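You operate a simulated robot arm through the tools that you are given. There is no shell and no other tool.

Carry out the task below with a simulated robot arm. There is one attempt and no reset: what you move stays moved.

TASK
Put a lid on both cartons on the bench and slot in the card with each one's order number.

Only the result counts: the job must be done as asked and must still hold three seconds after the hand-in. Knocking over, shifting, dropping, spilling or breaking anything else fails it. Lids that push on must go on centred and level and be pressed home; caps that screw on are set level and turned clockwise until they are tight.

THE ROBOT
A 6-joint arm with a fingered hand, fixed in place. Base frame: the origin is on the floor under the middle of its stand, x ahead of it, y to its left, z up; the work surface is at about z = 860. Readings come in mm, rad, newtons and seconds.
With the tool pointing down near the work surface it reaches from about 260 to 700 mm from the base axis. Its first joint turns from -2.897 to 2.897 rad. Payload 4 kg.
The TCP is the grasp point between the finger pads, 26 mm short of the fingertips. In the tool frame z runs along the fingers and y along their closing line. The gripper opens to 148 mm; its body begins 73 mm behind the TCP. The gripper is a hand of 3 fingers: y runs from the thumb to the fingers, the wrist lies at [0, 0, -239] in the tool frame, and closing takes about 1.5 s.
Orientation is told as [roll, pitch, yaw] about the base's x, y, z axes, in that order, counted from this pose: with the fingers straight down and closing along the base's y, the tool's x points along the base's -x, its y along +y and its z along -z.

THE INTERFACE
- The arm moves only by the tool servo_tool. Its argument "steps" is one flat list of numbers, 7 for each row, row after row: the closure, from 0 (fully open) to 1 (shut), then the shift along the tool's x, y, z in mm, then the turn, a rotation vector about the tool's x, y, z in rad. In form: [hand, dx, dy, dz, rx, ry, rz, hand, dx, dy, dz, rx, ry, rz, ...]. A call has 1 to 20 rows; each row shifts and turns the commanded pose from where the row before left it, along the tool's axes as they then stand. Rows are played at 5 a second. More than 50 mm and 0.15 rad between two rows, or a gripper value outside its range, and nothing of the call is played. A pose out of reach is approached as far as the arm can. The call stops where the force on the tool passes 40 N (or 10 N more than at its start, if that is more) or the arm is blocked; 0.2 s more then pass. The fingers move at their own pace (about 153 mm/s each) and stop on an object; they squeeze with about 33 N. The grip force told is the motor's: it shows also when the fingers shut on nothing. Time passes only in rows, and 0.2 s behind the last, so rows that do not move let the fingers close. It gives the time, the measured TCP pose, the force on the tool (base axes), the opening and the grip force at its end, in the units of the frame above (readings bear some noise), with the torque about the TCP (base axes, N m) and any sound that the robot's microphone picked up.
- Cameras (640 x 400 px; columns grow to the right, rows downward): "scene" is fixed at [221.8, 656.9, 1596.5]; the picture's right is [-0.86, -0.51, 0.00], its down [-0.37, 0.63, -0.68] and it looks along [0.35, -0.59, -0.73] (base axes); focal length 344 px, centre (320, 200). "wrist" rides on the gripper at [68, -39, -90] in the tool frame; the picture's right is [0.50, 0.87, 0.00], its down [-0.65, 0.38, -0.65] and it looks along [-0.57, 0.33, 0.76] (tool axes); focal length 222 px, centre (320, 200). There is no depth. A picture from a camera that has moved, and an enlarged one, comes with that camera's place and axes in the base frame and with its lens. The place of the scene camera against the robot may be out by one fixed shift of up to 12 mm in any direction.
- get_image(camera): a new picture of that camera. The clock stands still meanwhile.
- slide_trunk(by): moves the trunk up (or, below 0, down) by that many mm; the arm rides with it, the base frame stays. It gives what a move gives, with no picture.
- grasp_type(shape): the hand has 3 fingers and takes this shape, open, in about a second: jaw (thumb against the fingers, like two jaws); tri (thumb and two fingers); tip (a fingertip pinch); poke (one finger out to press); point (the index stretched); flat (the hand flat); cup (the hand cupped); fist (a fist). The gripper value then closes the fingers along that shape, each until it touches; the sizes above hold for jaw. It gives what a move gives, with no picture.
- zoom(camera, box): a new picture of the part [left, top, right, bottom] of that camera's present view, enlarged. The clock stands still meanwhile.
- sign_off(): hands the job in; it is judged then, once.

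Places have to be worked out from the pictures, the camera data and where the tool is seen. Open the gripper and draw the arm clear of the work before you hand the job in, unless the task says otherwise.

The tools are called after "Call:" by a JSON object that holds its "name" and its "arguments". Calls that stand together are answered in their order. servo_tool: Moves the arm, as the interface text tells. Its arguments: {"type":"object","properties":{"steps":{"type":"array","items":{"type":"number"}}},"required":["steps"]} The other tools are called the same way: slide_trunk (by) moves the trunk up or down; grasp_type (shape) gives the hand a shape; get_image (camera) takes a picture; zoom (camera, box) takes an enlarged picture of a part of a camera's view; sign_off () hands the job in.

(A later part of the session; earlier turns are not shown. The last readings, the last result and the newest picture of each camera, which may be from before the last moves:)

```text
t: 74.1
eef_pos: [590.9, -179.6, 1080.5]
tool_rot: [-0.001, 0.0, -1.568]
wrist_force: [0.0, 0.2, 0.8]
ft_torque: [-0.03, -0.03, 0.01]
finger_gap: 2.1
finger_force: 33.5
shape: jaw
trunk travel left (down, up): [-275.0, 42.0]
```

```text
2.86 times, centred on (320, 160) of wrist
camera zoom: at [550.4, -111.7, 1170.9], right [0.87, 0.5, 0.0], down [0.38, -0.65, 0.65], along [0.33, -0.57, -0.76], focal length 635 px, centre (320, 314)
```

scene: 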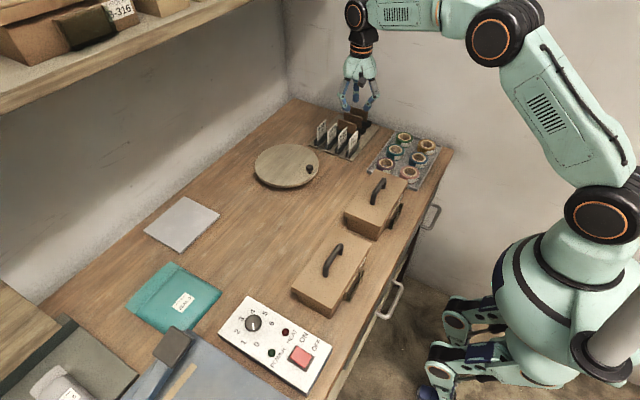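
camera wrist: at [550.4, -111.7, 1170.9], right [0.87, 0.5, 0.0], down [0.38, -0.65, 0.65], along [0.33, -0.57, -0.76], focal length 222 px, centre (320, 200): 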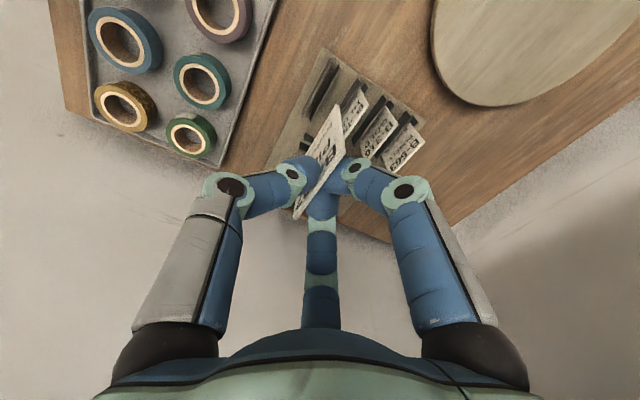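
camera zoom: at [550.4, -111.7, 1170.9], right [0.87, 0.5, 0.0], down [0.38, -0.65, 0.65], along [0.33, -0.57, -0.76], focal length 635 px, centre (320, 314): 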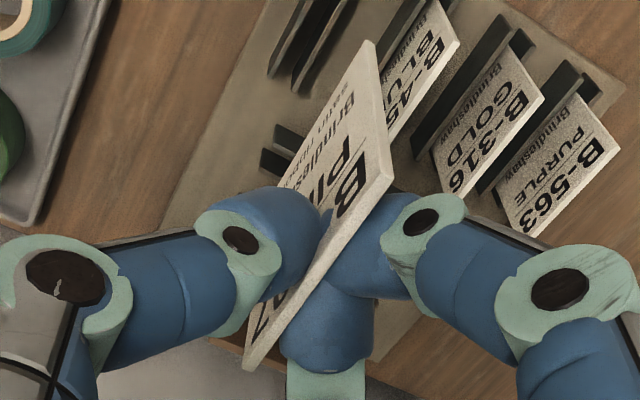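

The card is vertical in the hand: 71 mm tall, bottom ≈81 mm below the TCP, centre offset ≈(−1.5 in y, −0.9 in x). I carry it high over to carton B's pocket.

Call:
{"name": "servo_tool", "arguments": {"steps": [1, 12, -14, 0, 0, 0, 0, 1, 25.5, -29.4, 0, 0, 0, 0, 1, 25.5, -29.4, 0, 0, 0, 0, 1, 25.5, -29.4, 0, 0, 0, 0, 1, 25.5, -29.4, 0, 0, 0, 0, 1, 25.5, -29.4, 0, 0, 0, 0, 1, 25.5, -29.4, 0, 0, 0, 0, 1, 25.5, -29.4, 0, 0, 0, 0, 1, 13.8, -15.1, 0, 0, 0, 0, 1, 0, 0, 0, 0, 0, 0, 1, 0, 0, 0, 0, 0, 0]}}

Call:
{"name": "get_image", "arguments": {"camera": "wrist"}}

Call:
{"name": "get_image", "arguments": {"camera": "scene"}}

```text
t: 76.5
eef_pos: [355.1, 23.9, 1078.8]
tool_rot: [-0.003, 0.0, -1.569]
wrist_force: [0.8, -0.1, -0.7]
ft_torque: [0.0, 0.02, -0.02]
finger_gap: 2.3
finger_force: 32.9
shape: jaw
trunk travel left (down, up): [-275.0, 42.0]
```

```text
taken
camera wrist: at [315.6, 93.2, 1170.2], right [0.87, 0.5, 0.0], down [0.38, -0.65, 0.65], along [0.33, -0.57, -0.76], focal length 222 px, centre (320, 200)
```

wrist: 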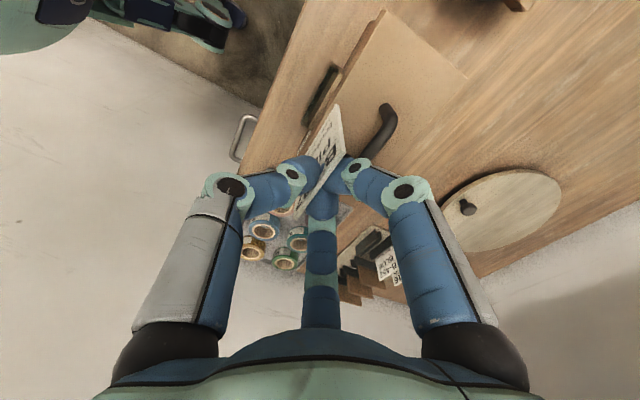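

```text
taken
```

scene: 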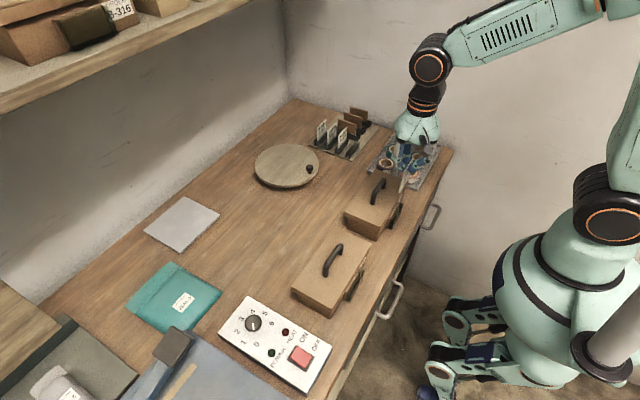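

The pocket and card are both visible in the wrist view. I zoom in to compare them.

Call:
{"name": "zoom", "arguments": {"camera": "wrist", "box": [280, 50, 400, 200]}}

Call:
{"name": "zoom", "arguments": {"camera": "wrist", "box": [295, 55, 355, 130]}}

```text
2.67 times, centred on (340, 125) of wrist
camera zoom: at [315.6, 93.2, 1170.2], right [0.87, 0.5, 0.0], down [0.38, -0.65, 0.65], along [0.33, -0.57, -0.76], focal length 592 px, centre (267, 400)
```

zoom: 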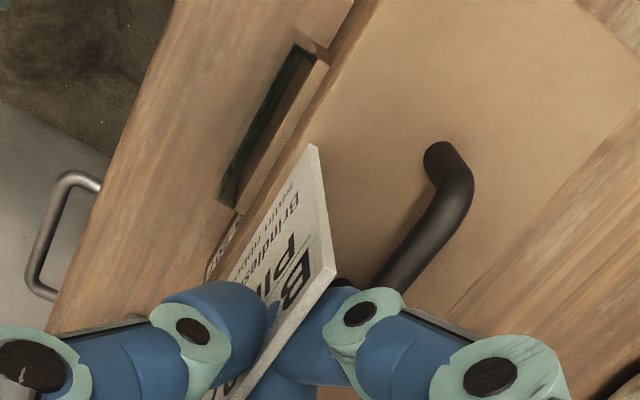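

```text
5.33 times, centred on (325, 92) of wrist
camera zoom: at [315.6, 93.2, 1170.2], right [0.87, 0.5, 0.0], down [0.38, -0.65, 0.65], along [0.33, -0.57, -0.76], focal length 1185 px, centre (293, 773)
```

zoom: 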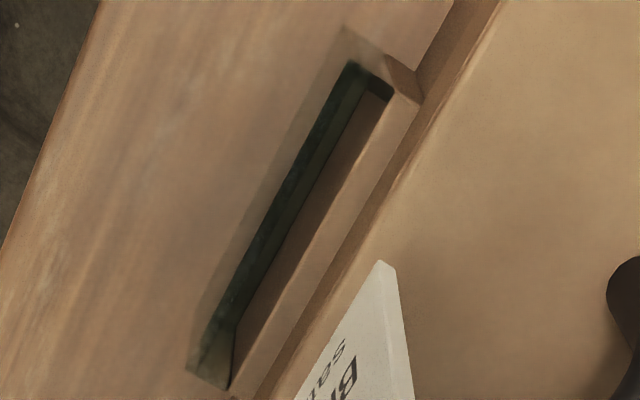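

Slot measured at x≈351–359, y≈−11…59 (centre 355.1, 23.5); the card's lower edge is at x≈354, y centre ≈23.8. I shift +1 mm in x and lower until the card bottom is ~12 mm above the slot.

Call:
{"name": "servo_tool", "arguments": {"steps": [1, 0, 1, 10, 0, 0, 0, 1, 0, 0, 20, 0, 0, 0, 1, 0, 0, 20, 0, 0, 0, 1, 0, 0, 20, 0, 0, 0, 1, 0, 0, 10, 0, 0, 0, 1, 0, 0, 0, 0, 0, 0, 1, 0, 0, 0, 0, 0, 0]}}

Call:
{"name": "get_image", "arguments": {"camera": "wrist"}}

Call:
{"name": "zoom", "arguments": {"camera": "wrist", "box": [270, 40, 390, 160]}}

Call:
{"name": "zoom", "arguments": {"camera": "scene", "box": [370, 150, 450, 230]}}

```text
t: 78.1
eef_pos: [356.6, 25.1, 1000.3]
tool_rot: [-0.002, -0.001, -1.57]
wrist_force: [0.5, -0.2, -0.1]
ft_torque: [0.02, 0.01, -0.02]
finger_gap: 2.0
finger_force: 32.7
shape: jaw
trunk travel left (down, up): [-275.0, 42.0]
```

```text
taken
camera wrist: at [316.6, 92.7, 1090.7], right [0.87, 0.5, 0.0], down [0.38, -0.65, 0.65], along [0.33, -0.57, -0.76], focal length 222 px, centre (320, 200)
```

wrist: 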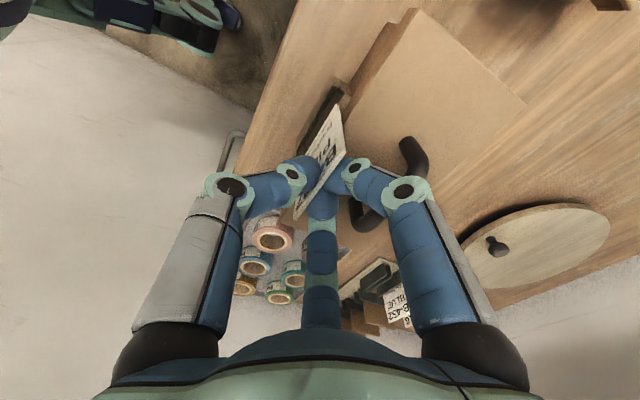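

```text
3.33 times, centred on (330, 100) of wrist
camera zoom: at [316.6, 92.7, 1090.7], right [0.87, 0.5, 0.0], down [0.38, -0.65, 0.65], along [0.33, -0.57, -0.76], focal length 740 px, centre (287, 533)
```

zoom: 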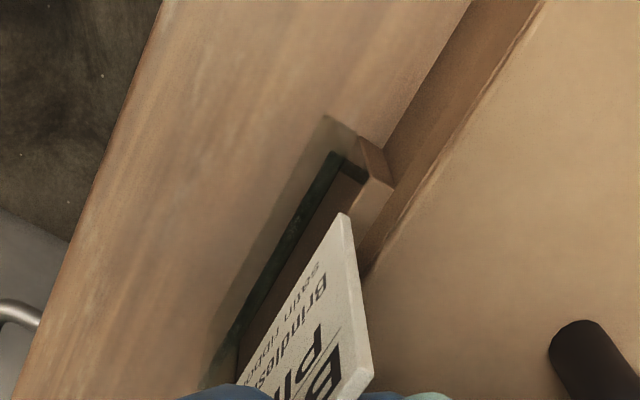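

```text
5.00 times, centred on (410, 190) of scene
camera zoom: at [221.8, 656.9, 1596.5], right [-0.86, -0.51, 0.0], down [-0.37, 0.63, -0.68], along [0.35, -0.59, -0.73], focal length 1720 px, centre (-130, 250)
```

zoom: 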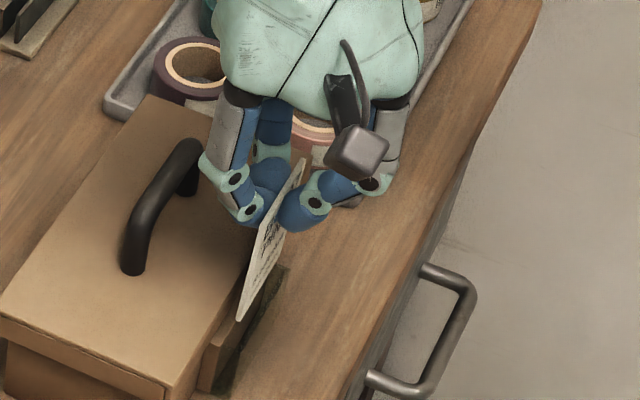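

The card's lower edge (x≈355.1, y −4.6…52) is centred over the slot (x≈350–359, y −11…58). I lower 25 mm slowly so that the card enters the pocket.

Call:
{"name": "servo_tool", "arguments": {"steps": [1, 0, -0.4, 4, 0, 0, 0, 1, 0, 0, 4, 0, 0, 0, 1, 0, 0, 4, 0, 0, 0, 1, 0, 0, 4, 0, 0, 0, 1, 0, 0, 4, 0, 0, 0, 1, 0, 0, 4, 0, 0, 0, 1, 0, 0, 0, 0, 0, 0]}}

Call:
{"name": "get_image", "arguments": {"camera": "wrist"}}

Call:
{"name": "zoom", "arguments": {"camera": "wrist", "box": [270, 60, 390, 200]}}

Call:
{"name": "zoom", "arguments": {"camera": "scene", "box": [370, 150, 450, 230]}}

```text
t: 79.7
eef_pos: [355.7, 25.8, 975.3]
tool_rot: [-0.002, -0.001, -1.57]
wrist_force: [-0.9, -0.2, -0.6]
ft_torque: [0.02, 0.01, -0.01]
finger_gap: 1.9
finger_force: 32.8
shape: jaw
trunk travel left (down, up): [-275.0, 42.0]
```

```text
taken
camera wrist: at [315.2, 92.5, 1066.8], right [0.87, 0.5, 0.0], down [0.38, -0.65, 0.65], along [0.33, -0.57, -0.76], focal length 222 px, centre (320, 200)
```

wrist: 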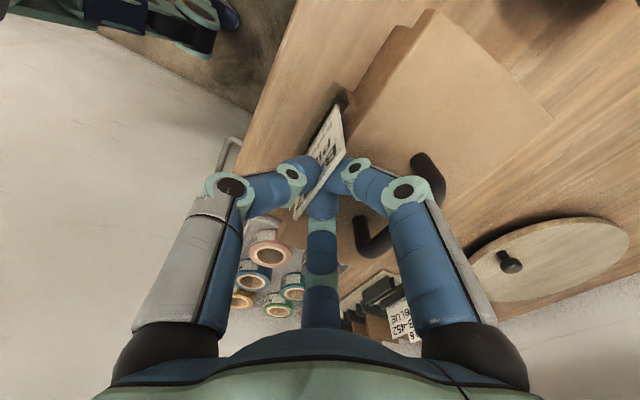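

```text
2.86 times, centred on (330, 130) of wrist
camera zoom: at [315.2, 92.5, 1066.8], right [0.87, 0.5, 0.0], down [0.38, -0.65, 0.65], along [0.33, -0.57, -0.76], focal length 635 px, centre (291, 400)
```

zoom: 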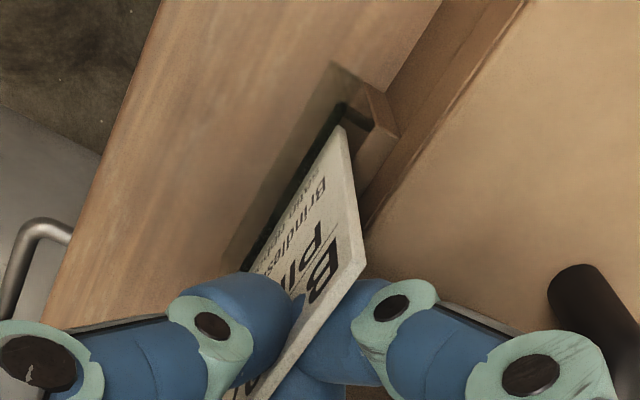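

```text
5.00 times, centred on (410, 190) of scene
camera zoom: at [221.8, 656.9, 1596.5], right [-0.86, -0.51, 0.0], down [-0.37, 0.63, -0.68], along [0.35, -0.59, -0.73], focal length 1720 px, centre (-130, 250)
```

zoom: 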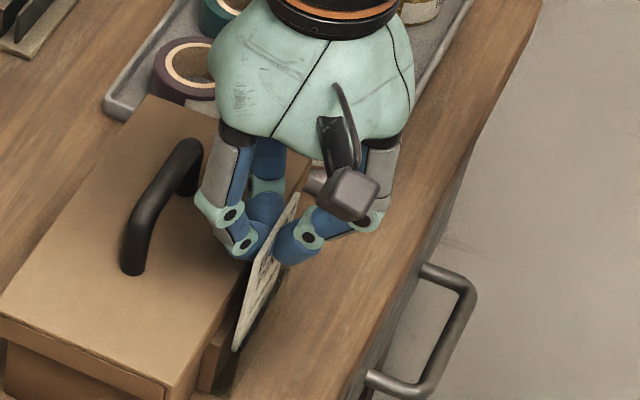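

I zoom closer to confirm that the card's lower edge is inside the slot.

Call:
{"name": "zoom", "arguments": {"camera": "wrist", "box": [300, 75, 360, 150]}}

Call:
{"name": "zoom", "arguments": {"camera": "scene", "box": [405, 185, 440, 225]}}

```text
5.33 times, centred on (330, 112) of wrist
camera zoom: at [315.2, 92.5, 1066.8], right [0.87, 0.5, 0.0], down [0.38, -0.65, 0.65], along [0.33, -0.57, -0.76], focal length 1185 px, centre (267, 667)
```

zoom: 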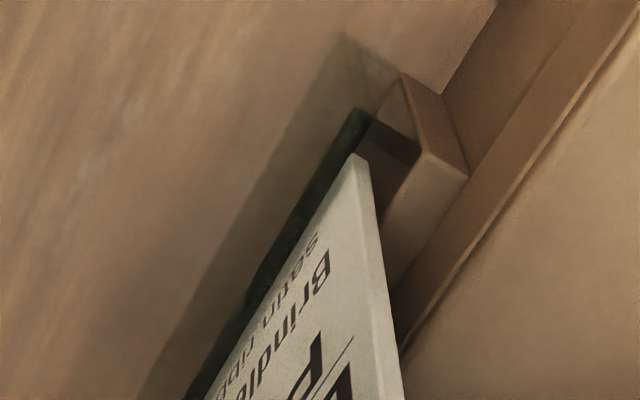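

```text
10.00 times, centred on (422, 205) of scene
camera zoom: at [221.8, 656.9, 1596.5], right [-0.86, -0.51, 0.0], down [-0.37, 0.63, -0.68], along [0.35, -0.59, -0.73], focal length 3440 px, centre (-705, 150)
```

zoom: 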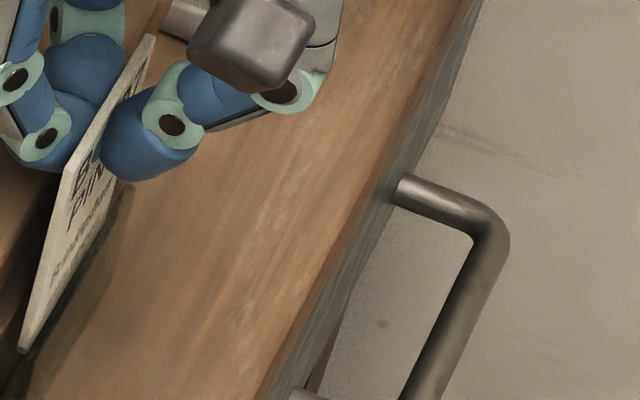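

The card's lower edge is centred within the slot opening (x 353.6 between 349 and 358) and already ~10 mm inside. I lower another 6 mm, keeping the fingertips above the lid, then check before releasing.

Call:
{"name": "servo_tool", "arguments": {"steps": [1, 0, 0, 2, 0, 0, 0, 1, 0, 0, 2, 0, 0, 0, 1, 0, 0, 2, 0, 0, 0, 1, 0, 0, 0, 0, 0, 0]}}

Call:
{"name": "zoom", "arguments": {"camera": "wrist", "box": [270, 60, 390, 200]}}

Call:
{"name": "zoom", "arguments": {"camera": "scene", "box": [370, 160, 440, 230]}}

```text
t: 80.7
eef_pos: [355.5, 24.1, 970.2]
tool_rot: [-0.002, 0.0, -1.568]
wrist_force: [0.1, -0.7, -0.2]
ft_torque: [-0.02, -0.02, 0.0]
finger_gap: 2.3
finger_force: 33.5
shape: jaw
trunk travel left (down, up): [-275.0, 42.0]
```

```text
2.86 times, centred on (330, 130) of wrist
camera zoom: at [314.9, 92.4, 1060.8], right [0.87, 0.5, 0.0], down [0.38, -0.65, 0.65], along [0.33, -0.57, -0.76], focal length 635 px, centre (291, 400)
```

zoom: 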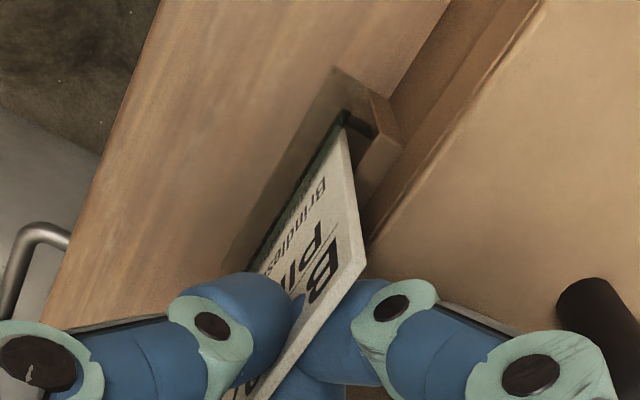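

```text
5.71 times, centred on (405, 195) of scene
camera zoom: at [221.8, 656.9, 1596.5], right [-0.86, -0.51, 0.0], down [-0.37, 0.63, -0.68], along [0.35, -0.59, -0.73], focal length 1966 px, centre (-166, 229)
```

zoom: 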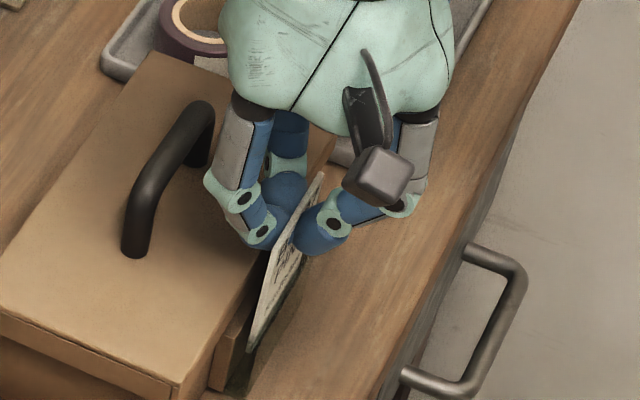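

The card's lower part is now behind the tinted front plate, i.e. in the pocket. I lower 3 mm more while watching the force, then release gently.

Call:
{"name": "servo_tool", "arguments": {"steps": [1, 0, 0, 1, 0, 0, 0, 1, 0, 0, 1, 0, 0, 0, 1, 0, 0, 1, 0, 0, 0, 1, 0, 0, 0, 0, 0, 0]}}

Call:
{"name": "zoom", "arguments": {"camera": "scene", "box": [370, 160, 440, 230]}}

```text
t: 81.7
eef_pos: [355.8, 25.8, 966.7]
tool_rot: [-0.001, -0.001, -1.568]
wrist_force: [0.7, -0.2, 0.2]
ft_torque: [-0.02, -0.03, -0.02]
finger_gap: 2.2
finger_force: 33.1
shape: jaw
trunk travel left (down, up): [-275.0, 42.0]
```

```text
5.71 times, centred on (405, 195) of scene
camera zoom: at [221.8, 656.9, 1596.5], right [-0.86, -0.51, 0.0], down [-0.37, 0.63, -0.68], along [0.35, -0.59, -0.73], focal length 1966 px, centre (-166, 229)
```

zoom: 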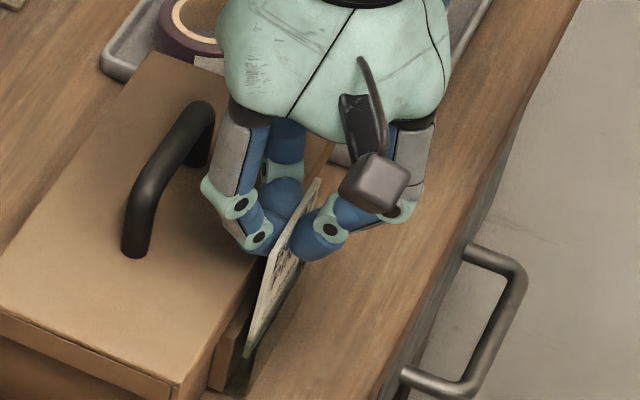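

No contact force. I open the fingers a little (to ~20 mm) to let the card slide down into the pocket.

Call:
{"name": "servo_tool", "arguments": {"steps": [0.95, 0, 0, 0, 0, 0, 0, 0.9, 0, 0, 0, 0, 0, 0, 0.86, 0, 0, 0, 0, 0, 0, 0.86, 0, 0, 0, 0, 0, 0, 0.86, 0, 0, 0, 0, 0, 0]}}

Call:
{"name": "get_image", "arguments": {"camera": "wrist"}}

Call:
{"name": "zoom", "arguments": {"camera": "wrist", "box": [270, 60, 390, 200]}}

Call:
{"name": "zoom", "arguments": {"camera": "scene", "box": [370, 160, 440, 230]}}

```text
t: 82.9
eef_pos: [355.4, 24.8, 966.0]
tool_rot: [-0.001, 0.0, -1.569]
wrist_force: [0.1, -0.6, -0.1]
ft_torque: [-0.01, -0.03, 0.0]
finger_gap: 20.5
finger_force: 0.0
shape: jaw
trunk travel left (down, up): [-275.0, 42.0]
```

```text
taken
camera wrist: at [315.5, 93.2, 1057.5], right [0.87, 0.5, 0.0], down [0.38, -0.65, 0.65], along [0.33, -0.57, -0.76], focal length 222 px, centre (320, 200)
```

wrist: 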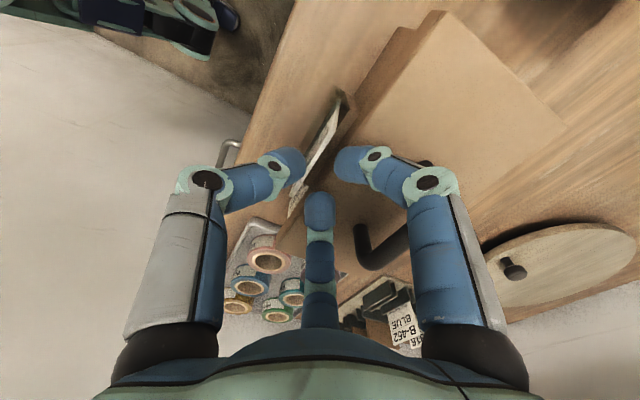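

```text
2.86 times, centred on (330, 130) of wrist
camera zoom: at [315.5, 93.2, 1057.5], right [0.87, 0.5, 0.0], down [0.38, -0.65, 0.65], along [0.33, -0.57, -0.76], focal length 635 px, centre (291, 400)
```

zoom: 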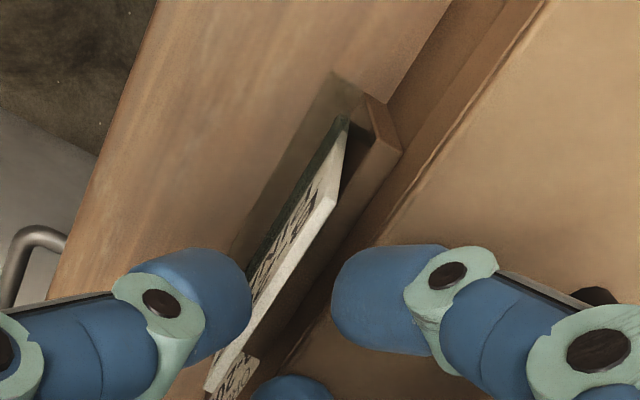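

```text
5.71 times, centred on (405, 195) of scene
camera zoom: at [221.8, 656.9, 1596.5], right [-0.86, -0.51, 0.0], down [-0.37, 0.63, -0.68], along [0.35, -0.59, -0.73], focal length 1966 px, centre (-166, 229)
```

zoom: 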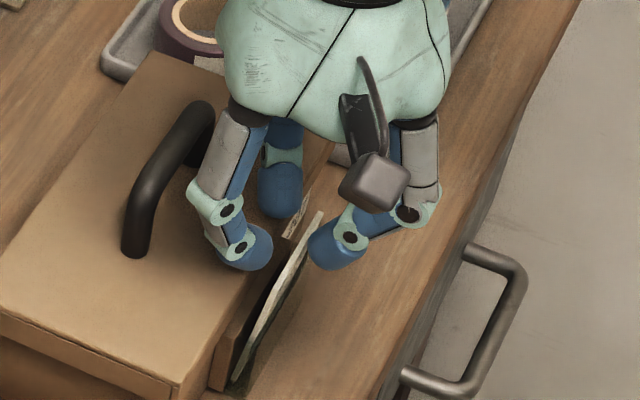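

The card dropped down into the pocket. I open a bit more and rise straight up, then inspect it.

Call:
{"name": "servo_tool", "arguments": {"steps": [0.76, 0, 0, 0, 0, 0, 0, 0.76, 0, 0, 0, 0, 0, 0, 0.76, 0, 0, -8, 0, 0, 0, 0.76, 0, 0, -20, 0, 0, 0, 0.76, 0, 0, -30, 0, 0, 0, 0.76, 0, 0, -40, 0, 0, 0, 0.76, 0, 0, 0, 0, 0, 0]}}

Call:
{"name": "zoom", "arguments": {"camera": "wrist", "box": [260, 20, 420, 170]}}

Call:
{"name": "zoom", "arguments": {"camera": "scene", "box": [360, 170, 440, 240]}}

```text
t: 84.5
eef_pos: [356.8, 24.5, 1066.8]
tool_rot: [-0.001, 0.0, -1.568]
wrist_force: [0.0, 0.4, 0.0]
ft_torque: [0.01, 0.02, -0.02]
finger_gap: 35.5
finger_force: 0.0
shape: jaw
trunk travel left (down, up): [-275.0, 42.0]
```

```text
2.67 times, centred on (340, 95) of wrist
camera zoom: at [317.2, 93.2, 1157.0], right [0.87, 0.5, 0.0], down [0.38, -0.65, 0.65], along [0.33, -0.57, -0.76], focal length 592 px, centre (267, 480)
```

zoom: 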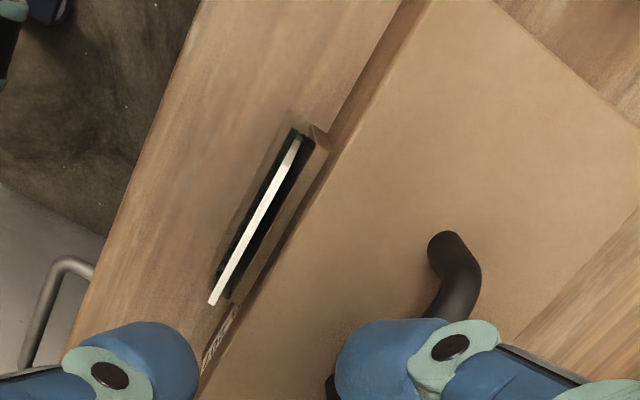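

```text
5.71 times, centred on (400, 205) of scene
camera zoom: at [221.8, 656.9, 1596.5], right [-0.86, -0.51, 0.0], down [-0.37, 0.63, -0.68], along [0.35, -0.59, -0.73], focal length 1966 px, centre (-137, 171)
```

zoom: 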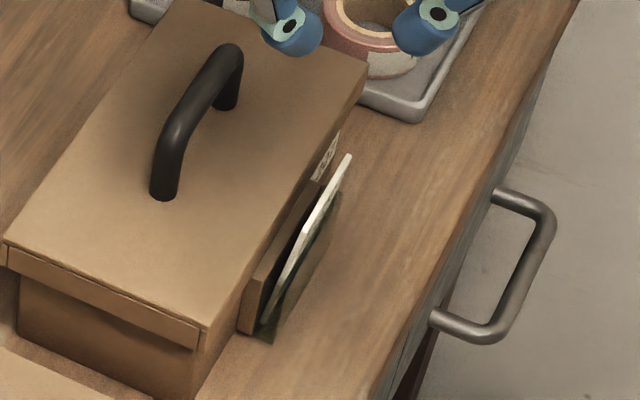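

The card stands in the pocket, but it may be tilted in its plane (−y end looks higher). I move the camera to a frontal view to inspect it.

Call:
{"name": "servo_tool", "arguments": {"steps": [0.76, 18, -34, 0, 0, 0, 0, 0.76, 18, -34, 0, 0, 0, 0, 0.76, 0, 0, 40, 0, 0, 0, 0.76, 0, 0, 40, 0, 0, 0, 0.76, 0, 0, 25, 0, 0, 0, 0.76, 0, 0, 0, 0, 0, 0]}}

Call:
{"name": "get_image", "arguments": {"camera": "wrist"}}

Call:
{"name": "zoom", "arguments": {"camera": "wrist", "box": [280, 40, 440, 180]}}

```text
t: 85.9
eef_pos: [288.6, 60.0, 960.6]
tool_rot: [-0.001, -0.001, -1.567]
wrist_force: [-0.5, -0.3, 1.0]
ft_torque: [0.0, 0.0, 0.03]
finger_gap: 35.2
finger_force: 0.1
shape: jaw
trunk travel left (down, up): [-275.0, 42.0]
```

```text
taken
camera wrist: at [247.7, 128.4, 1051.4], right [0.87, 0.5, 0.0], down [0.38, -0.65, 0.65], along [0.33, -0.57, -0.76], focal length 222 px, centre (320, 200)
```

wrist: 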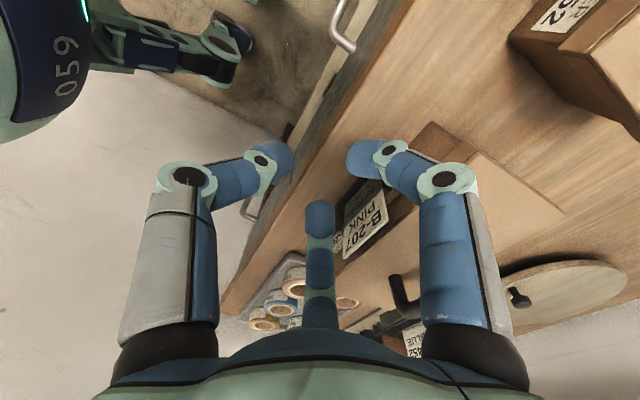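

```text
2.86 times, centred on (360, 110) of wrist
camera zoom: at [247.7, 128.4, 1051.4], right [0.87, 0.5, 0.0], down [0.38, -0.65, 0.65], along [0.33, -0.57, -0.76], focal length 635 px, centre (206, 457)
```

zoom: 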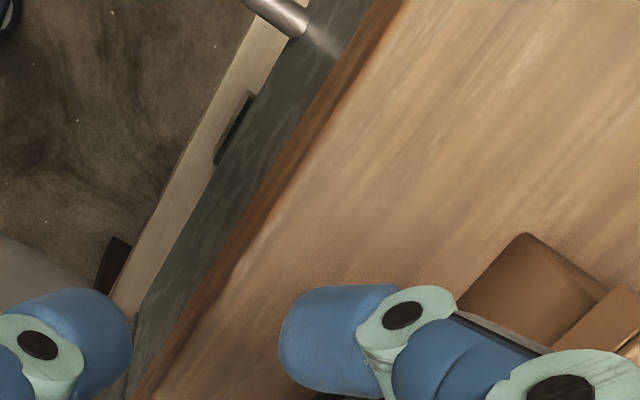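

The card is visible lower in the picture; I zoom there.

Call:
{"name": "zoom", "arguments": {"camera": "wrist", "box": [320, 150, 440, 290]}}

Call:
{"name": "zoom", "arguments": {"camera": "scene", "box": [385, 180, 435, 230]}}

```text
2.86 times, centred on (380, 220) of wrist
camera zoom: at [247.7, 128.4, 1051.4], right [0.87, 0.5, 0.0], down [0.38, -0.65, 0.65], along [0.33, -0.57, -0.76], focal length 635 px, centre (149, 143)
```

zoom: 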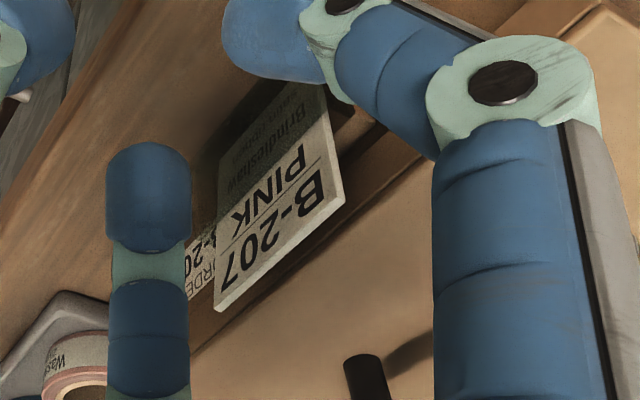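

```text
8.00 times, centred on (410, 205) of scene
camera zoom: at [221.8, 656.9, 1596.5], right [-0.86, -0.51, 0.0], down [-0.37, 0.63, -0.68], along [0.35, -0.59, -0.73], focal length 2752 px, centre (-400, 160)
```

zoom: 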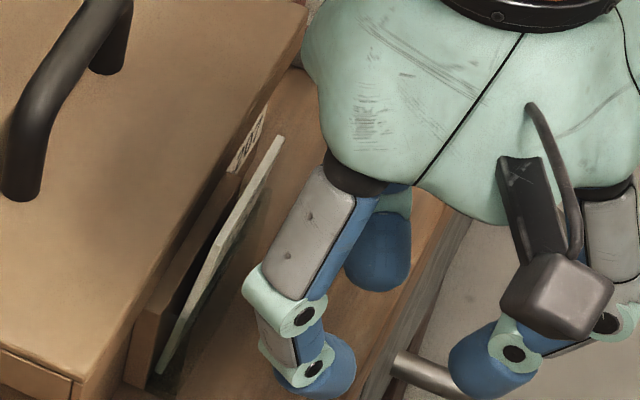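

Card B-207 sits level in carton B's pocket (top z≈936, resting on the floor, leaning lightly on the clear front). Next I go for card B-452 at x≈630 in the rack.

Call:
{"name": "servo_tool", "arguments": {"steps": [0.7, 0, 0, -35, 0, 0, 0, 0.7, 0, 0, -35, 0, 0, 0, 0.7, 0, 0, -36, 0, 0, 0, 0.7, -24, 34.1, 0, 0, 0, 0, 0.7, -24, 34.1, 0, 0, 0, 0, 0.7, -24, 34.1, 0, 0, 0, 0, 0.7, -24, 34.1, 0, 0, 0, 0, 0.7, -24, 34.1, 0, 0, 0, 0, 0.7, -24, 34.1, 0, 0, 0, 0, 0.7, -24, 34.1, 0, 0, 0, 0, 0.7, -24, 34.1, 0, 0, 0, 0, 0.7, -24, 34.1, 0, 0, 0, 0, 0.7, -24, 34.1, 0, 0, 0, 0, 0.7, 0, 0, 40, 0, 0, 0, 0.7, 0, 0, 40, 0, 0, 0, 0.7, 0, 0, 0, 0, 0, 0, 0.7, 0, 0, 0, 0, 0, 0]}}

Call:
{"name": "get_image", "arguments": {"camera": "wrist"}}

Call:
{"name": "zoom", "arguments": {"camera": "wrist", "box": [230, 50, 410, 220]}}

Call:
{"name": "zoom", "arguments": {"camera": "scene", "box": [300, 60, 400, 160]}}

```text
t: 89.5
eef_pos: [630.1, -177.9, 985.3]
tool_rot: [-0.001, -0.001, -1.568]
wrist_force: [0.0, 0.1, 0.9]
ft_torque: [0.01, -0.02, -0.04]
finger_gap: 44.2
finger_force: 0.1
shape: jaw
trunk travel left (down, up): [-275.0, 42.0]
```

```text
taken
camera wrist: at [589.7, -110.0, 1075.7], right [0.87, 0.5, 0.0], down [0.38, -0.65, 0.65], along [0.33, -0.57, -0.76], focal length 222 px, centre (320, 200)
```

wrist: 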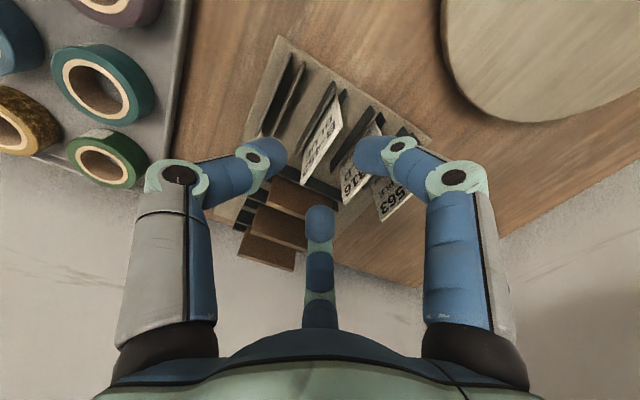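

```text
2.35 times, centred on (320, 135) of wrist
camera zoom: at [589.7, -110.0, 1075.7], right [0.87, 0.5, 0.0], down [0.38, -0.65, 0.65], along [0.33, -0.57, -0.76], focal length 523 px, centre (320, 353)
```

zoom: 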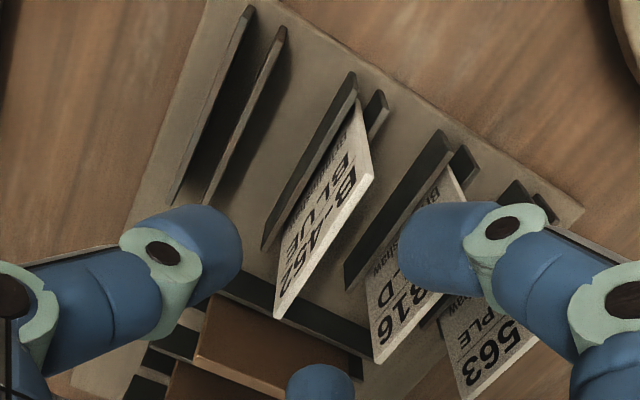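

```text
4.00 times, centred on (350, 110) of scene
camera zoom: at [221.8, 656.9, 1596.5], right [-0.86, -0.51, 0.0], down [-0.37, 0.63, -0.68], along [0.35, -0.59, -0.73], focal length 1376 px, centre (200, 560)
```

zoom: 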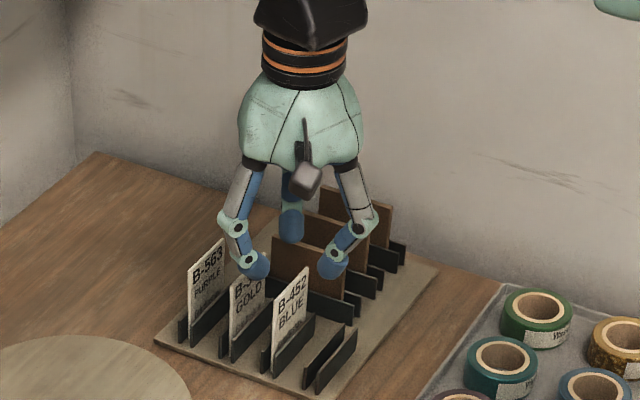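

Card B-452 lines up with the tool axis the same way as the first one. I descend around it.

Call:
{"name": "servo_tool", "arguments": {"steps": [0.7, -1.2, 0, 10, 0, 0, 0, 0.7, 0, 0, 10, 0, 0, 0, 0.7, 0, 0, 10, 0, 0, 0, 0.7, 0, 0, 7.5, 0, 0, 0, 0.7, 0, 0, 0, 0, 0, 0]}}

Call:
{"name": "zoom", "arguments": {"camera": "wrist", "box": [230, 70, 430, 220]}}

Call:
{"name": "zoom", "arguments": {"camera": "scene", "box": [305, 80, 395, 160]}}

```text
t: 90.7
eef_pos: [629.1, -179.5, 948.7]
tool_rot: [-0.002, 0.0, -1.57]
wrist_force: [0.1, -0.3, 0.5]
ft_torque: [-0.01, 0.0, 0.03]
finger_gap: 44.4
finger_force: 0.0
shape: jaw
trunk travel left (down, up): [-275.0, 42.0]
```

```text
2.67 times, centred on (330, 145) of wrist
camera zoom: at [589.0, -111.7, 1039.5], right [0.87, 0.5, 0.0], down [0.38, -0.65, 0.65], along [0.33, -0.57, -0.76], focal length 592 px, centre (293, 347)
```

zoom: 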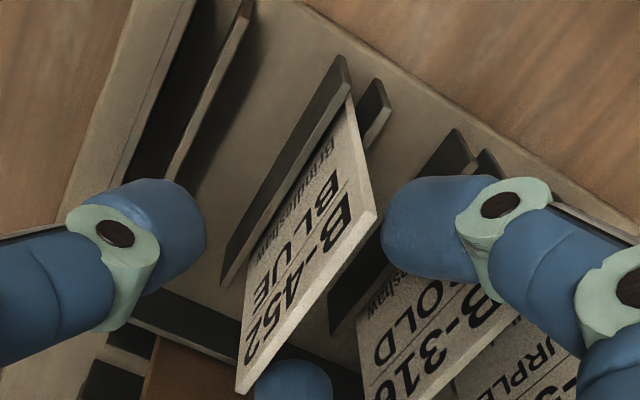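

```text
5.00 times, centred on (350, 120) of scene
camera zoom: at [221.8, 656.9, 1596.5], right [-0.86, -0.51, 0.0], down [-0.37, 0.63, -0.68], along [0.35, -0.59, -0.73], focal length 1720 px, centre (170, 600)
```

zoom: 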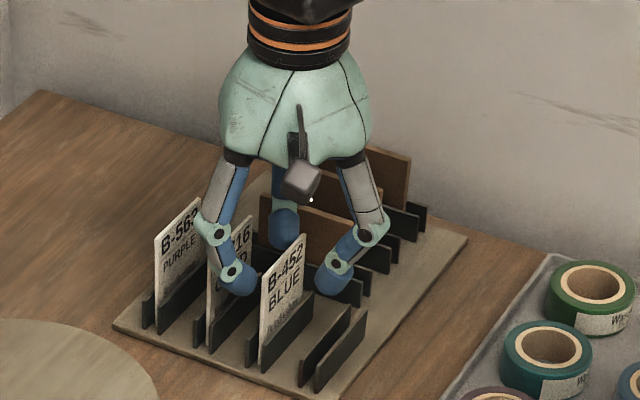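

Geometry matches the first grasp. I close on card B-452 and lift it straight up.

Call:
{"name": "servo_tool", "arguments": {"steps": [0.8, 0, 0, 0, 0, 0, 0, 0.9, 0, 0, 0, 0, 0, 0, 1, 0, 0, 0, 0, 0, 0, 1, 0, 0, 0, 0, 0, 0, 1, 0, 0, 0, 0, 0, 0, 1, 0, 0, 0, 0, 0, 0, 1, 0, 0, 0, 0, 0, 0, 1, 0, 0, -3, 0, 0, 0, 1, 0, 0, -4, 0, 0, 0, 1, 0, 0, -6, 0, 0, 0, 1, 0, 0, -8, 0, 0, 0, 1, 0, 0, -12, 0, 0, 0, 1, 0, 0, -15, 0, 0, 0, 1, 0, 0, -15, 0, 0, 0, 1, 0, 0, -15, 0, 0, 0, 1, 0, 0, -15, 0, 0, 0, 1, 0, 0, -20, 0, 0, 0, 1, 0, 0, -20, 0, 0, 0, 1, 0, 0, 0, 0, 0, 0]}}

Call:
{"name": "zoom", "arguments": {"camera": "wrist", "box": [270, 90, 370, 230]}}

Call:
{"name": "zoom", "arguments": {"camera": "scene", "box": [295, 30, 415, 160]}}

```text
t: 94.7
eef_pos: [627.5, -179.1, 1080.6]
tool_rot: [-0.002, -0.001, -1.57]
wrist_force: [-0.4, 0.2, 0.7]
ft_torque: [0.0, -0.02, 0.01]
finger_gap: 2.1
finger_force: 32.9
shape: jaw
trunk travel left (down, up): [-275.0, 42.0]
```

```text
2.86 times, centred on (320, 160) of wrist
camera zoom: at [588.0, -110.6, 1170.9], right [0.87, 0.5, 0.0], down [0.38, -0.65, 0.65], along [0.33, -0.57, -0.76], focal length 635 px, centre (320, 314)
```

zoom: 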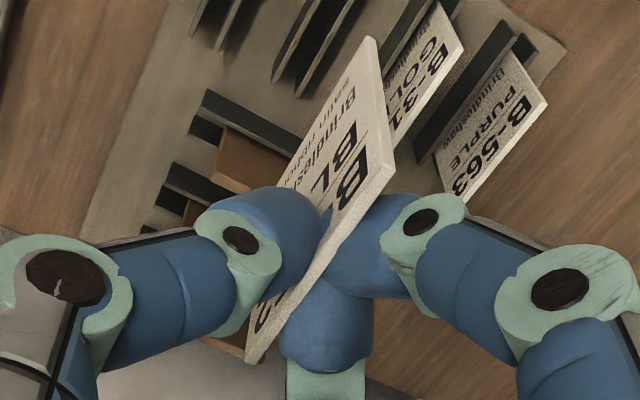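

```text
3.08 times, centred on (355, 95) of scene
camera zoom: at [221.8, 656.9, 1596.5], right [-0.86, -0.51, 0.0], down [-0.37, 0.63, -0.68], along [0.35, -0.59, -0.73], focal length 1059 px, centre (212, 523)
```

zoom: 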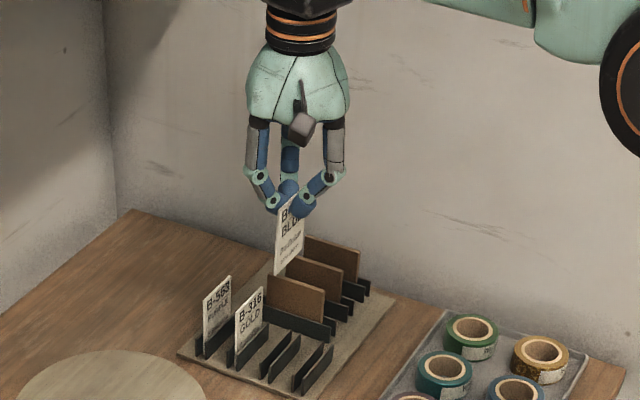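

Card B-452 is held well. I carry it at full height over to carton A's pocket.

Call:
{"name": "servo_tool", "arguments": {"steps": [1, 16, -9.8, 0, 0, 0, 0, 1, 32, -19.5, 0, 0, 0, 0, 1, 32, -19.5, 0, 0, 0, 0, 1, 32, -19.5, 0, 0, 0, 0, 1, 32, -19.5, 0, 0, 0, 0, 1, 32, -19.5, 0, 0, 0, 0, 1, 32, -19.5, 0, 0, 0, 0, 1, 32, -19.5, 0, 0, 0, 0, 1, 32, -19.5, 0, 0, 0, 0, 1, 32, -19.5, 0, 0, 0, 0, 1, 32, -19.5, 0, 0, 0, 0, 1, 32, -19.5, 0, 0, 0, 0, 1, 32, -19.5, 0, 0, 0, 0, 1, 32, -19.5, 0, 0, 0, 0, 1, 16, -9.8, 0, 0, 0, 0, 1, 0, 0, 0, 0, 0, 0, 1, 0, 0, 0, 0, 0, 0]}}

Call:
{"name": "get_image", "arguments": {"camera": "wrist"}}

Call:
{"name": "zoom", "arguments": {"camera": "wrist", "box": [285, 45, 365, 145]}}

Call:
{"name": "get_image", "arguments": {"camera": "scene"}}

```text
t: 98.3
eef_pos: [355.2, 267.1, 1081.1]
tool_rot: [-0.002, -0.001, -1.572]
wrist_force: [0.0, -0.3, 0.5]
ft_torque: [0.01, -0.01, 0.02]
finger_gap: 2.0
finger_force: 32.5
shape: jaw
trunk travel left (down, up): [-275.0, 42.0]
```

```text
taken
camera wrist: at [315.4, 335.2, 1172.0], right [0.87, 0.5, 0.0], down [0.38, -0.65, 0.65], along [0.33, -0.57, -0.76], focal length 222 px, centre (320, 200)
```

wrist: 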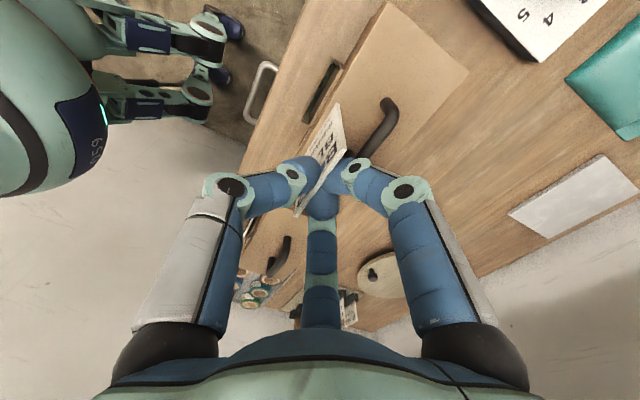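

```text
4.00 times, centred on (325, 95) of wrist
camera zoom: at [315.4, 335.2, 1172.0], right [0.87, 0.5, 0.0], down [0.38, -0.65, 0.65], along [0.33, -0.57, -0.76], focal length 888 px, centre (300, 620)
```

zoom: 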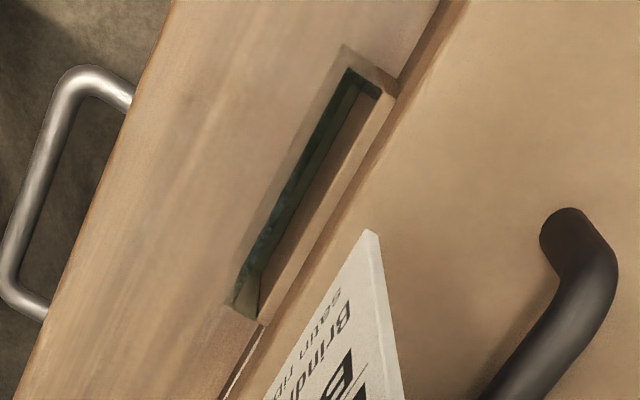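

```text
taken
```

scene: 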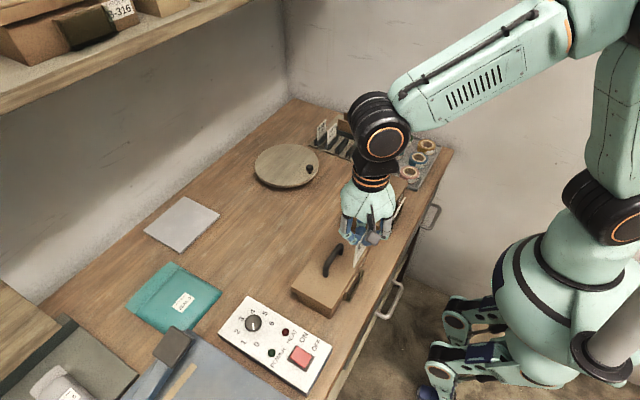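

Carton A's slot: x≈348.5–359.3, y≈233.5–304 (centre 354.1, 268.8); card bottom at x≈354.6, y centre ≈267. I shift +1.8 mm in y and lower to just above the slot.

Call:
{"name": "servo_tool", "arguments": {"steps": [1, 1.8, -0.2, 10, 0, 0, 0, 1, 0, 0, 20, 0, 0, 0, 1, 0, 0, 20, 0, 0, 0, 1, 0, 0, 20, 0, 0, 0, 1, 0, 0, 10, 0, 0, 0, 1, 0, 0, 0, 0, 0, 0, 1, 0, 0, 0, 0, 0, 0]}}

Call:
{"name": "zoom", "arguments": {"camera": "wrist", "box": [270, 40, 390, 160]}}

Call:
{"name": "zoom", "arguments": {"camera": "scene", "box": [320, 210, 400, 310]}}

```text
t: 99.9
eef_pos: [356.8, 269.7, 1001.2]
tool_rot: [-0.002, 0.001, -1.571]
wrist_force: [-0.1, -1.0, 0.1]
ft_torque: [0.0, 0.01, 0.0]
finger_gap: 2.0
finger_force: 33.2
shape: jaw
trunk travel left (down, up): [-275.0, 42.0]
```

```text
3.33 times, centred on (330, 100) of wrist
camera zoom: at [316.3, 338.1, 1092.2], right [0.87, 0.5, 0.0], down [0.38, -0.65, 0.65], along [0.33, -0.57, -0.76], focal length 740 px, centre (287, 533)
```

zoom: 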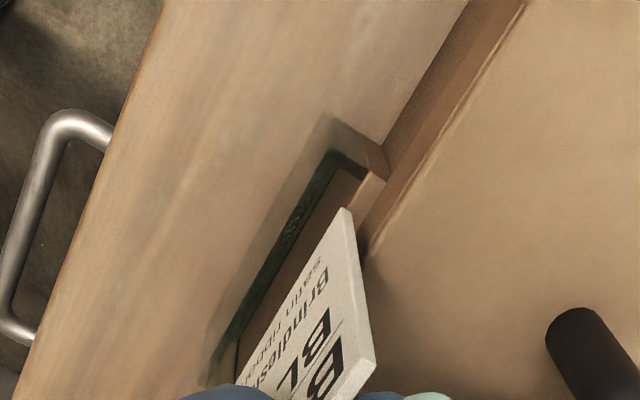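

```text
4.00 times, centred on (360, 260) of scene
camera zoom: at [221.8, 656.9, 1596.5], right [-0.86, -0.51, 0.0], down [-0.37, 0.63, -0.68], along [0.35, -0.59, -0.73], focal length 1376 px, centre (160, -40)
```

zoom: 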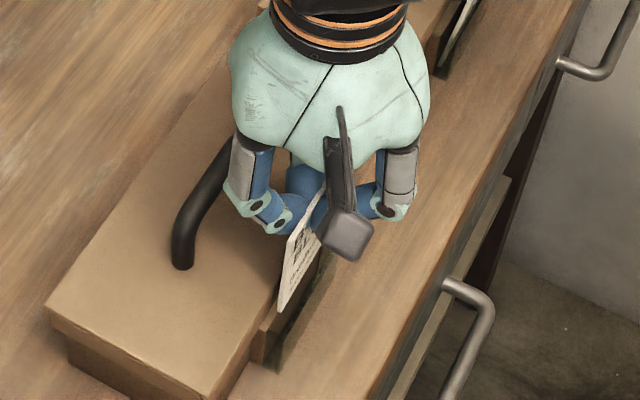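

Card is within ~1 mm of the slot centre; I shift −0.9 mm in x and lower 24 mm so the card enters the pocket.

Call:
{"name": "servo_tool", "arguments": {"steps": [1, -0.5, -0.9, 2, 0, 0, 0, 1, 0, 0, 4, 0, 0, 0, 1, 0, 0, 4, 0, 0, 0, 1, 0, 0, 4, 0, 0, 0, 1, 0, 0, 4, 0, 0, 0, 1, 0, 0, 4, 0, 0, 0, 1, 0, 0, 2, 0, 0, 0, 1, 0, 0, 0, 0, 0, 0]}}

Call:
{"name": "zoom", "arguments": {"camera": "wrist", "box": [300, 75, 360, 150]}}

Call:
{"name": "zoom", "arguments": {"camera": "scene", "box": [340, 230, 400, 290]}}

```text
t: 101.7
eef_pos: [355.5, 268.8, 978.0]
tool_rot: [-0.002, -0.001, -1.567]
wrist_force: [-0.4, -0.3, -0.1]
ft_torque: [-0.02, 0.02, -0.01]
finger_gap: 1.8
finger_force: 33.3
shape: jaw
trunk travel left (down, up): [-275.0, 42.0]
```

```text
5.33 times, centred on (330, 112) of wrist
camera zoom: at [314.6, 337.1, 1068.8], right [0.87, 0.5, 0.0], down [0.38, -0.65, 0.65], along [0.33, -0.57, -0.76], focal length 1185 px, centre (267, 667)
```

zoom: 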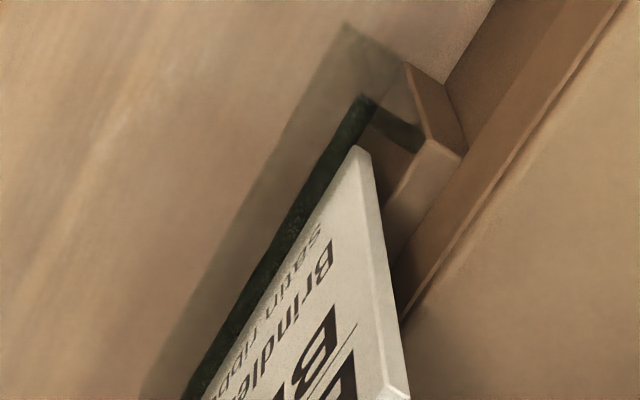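

```text
6.67 times, centred on (370, 260) of scene
camera zoom: at [221.8, 656.9, 1596.5], right [-0.86, -0.51, 0.0], down [-0.37, 0.63, -0.68], along [0.35, -0.59, -0.73], focal length 2294 px, centre (-13, -200)
```

zoom: 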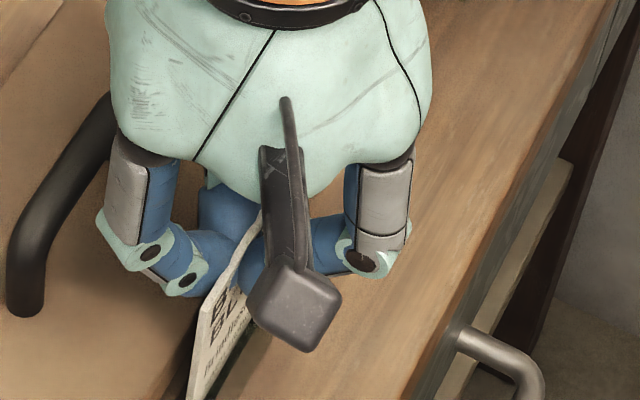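

The picture matches the successful first insertion. I lower another 9 mm in small steps, watching the force.

Call:
{"name": "servo_tool", "arguments": {"steps": [1, 0, 0, 2, 0, 0, 0, 1, 0, 0, 2, 0, 0, 0, 1, 0, 0, 2, 0, 0, 0, 1, 0, 0, 2, 0, 0, 0, 1, 0, 0, 2, 0, 0, 0, 1, 0, 0, 1, 0, 0, 0, 1, 0, 0, 0, 0, 0, 0]}}

Call:
{"name": "zoom", "arguments": {"camera": "wrist", "box": [270, 60, 390, 200]}}

```text
t: 103.3
eef_pos: [355.8, 268.8, 967.2]
tool_rot: [-0.002, -0.002, -1.57]
wrist_force: [0.6, 0.4, -0.4]
ft_torque: [0.01, -0.03, 0.01]
finger_gap: 2.0
finger_force: 32.5
shape: jaw
trunk travel left (down, up): [-275.0, 42.0]
```

```text
2.86 times, centred on (330, 130) of wrist
camera zoom: at [315.2, 337.5, 1057.3], right [0.87, 0.5, 0.0], down [0.38, -0.65, 0.65], along [0.33, -0.57, -0.76], focal length 635 px, centre (291, 400)
```

zoom: 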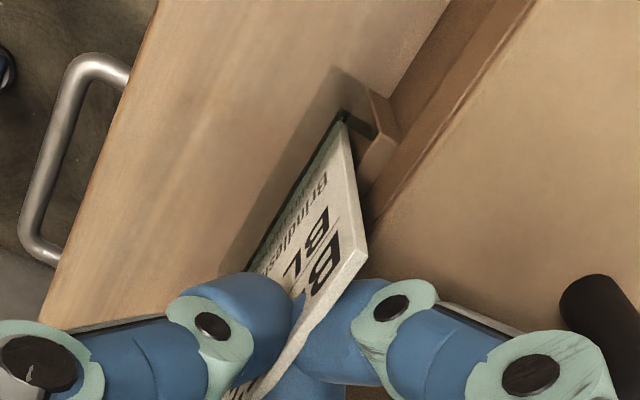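

The lower part of the card is behind the tinted plate and no force is felt. I release it gently and let it slide down.

Call:
{"name": "servo_tool", "arguments": {"steps": [0.95, 0, 0, 0, 0, 0, 0, 0.9, 0, 0, 0, 0, 0, 0, 0.86, 0, 0, 0, 0, 0, 0, 0.86, 0, 0, 0, 0, 0, 0, 0.86, 0, 0, 0, 0, 0, 0]}}

Call:
{"name": "zoom", "arguments": {"camera": "wrist", "box": [270, 60, 390, 200]}}

Call:
{"name": "zoom", "arguments": {"camera": "scene", "box": [320, 220, 400, 310]}}

```text
t: 104.5
eef_pos: [355.8, 269.7, 966.6]
tool_rot: [-0.002, 0.0, -1.568]
wrist_force: [0.4, 0.3, -0.2]
ft_torque: [-0.01, -0.02, 0.02]
finger_gap: 20.4
finger_force: 0.1
shape: jaw
trunk travel left (down, up): [-275.0, 42.0]
```

```text
2.86 times, centred on (330, 130) of wrist
camera zoom: at [315.2, 337.5, 1057.4], right [0.87, 0.5, 0.0], down [0.38, -0.65, 0.65], along [0.33, -0.57, -0.76], focal length 635 px, centre (291, 400)
```

zoom: 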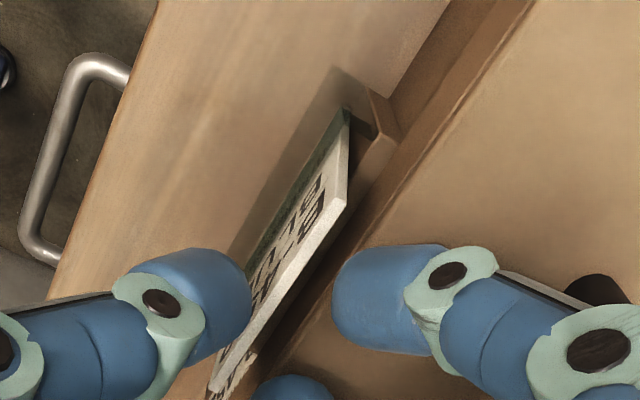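

```text
4.44 times, centred on (360, 265) of scene
camera zoom: at [221.8, 656.9, 1596.5], right [-0.86, -0.51, 0.0], down [-0.37, 0.63, -0.68], along [0.35, -0.59, -0.73], focal length 1529 px, centre (142, -89)
```

zoom: 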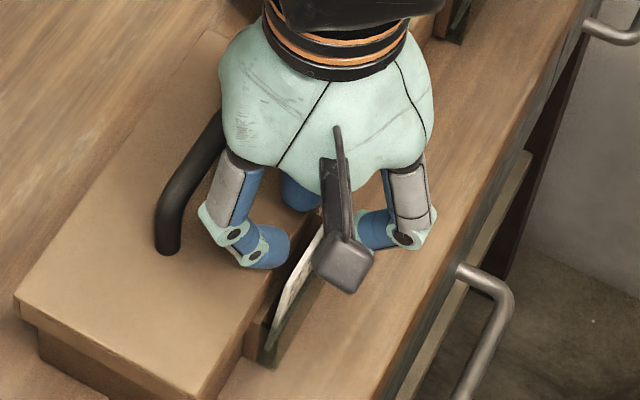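

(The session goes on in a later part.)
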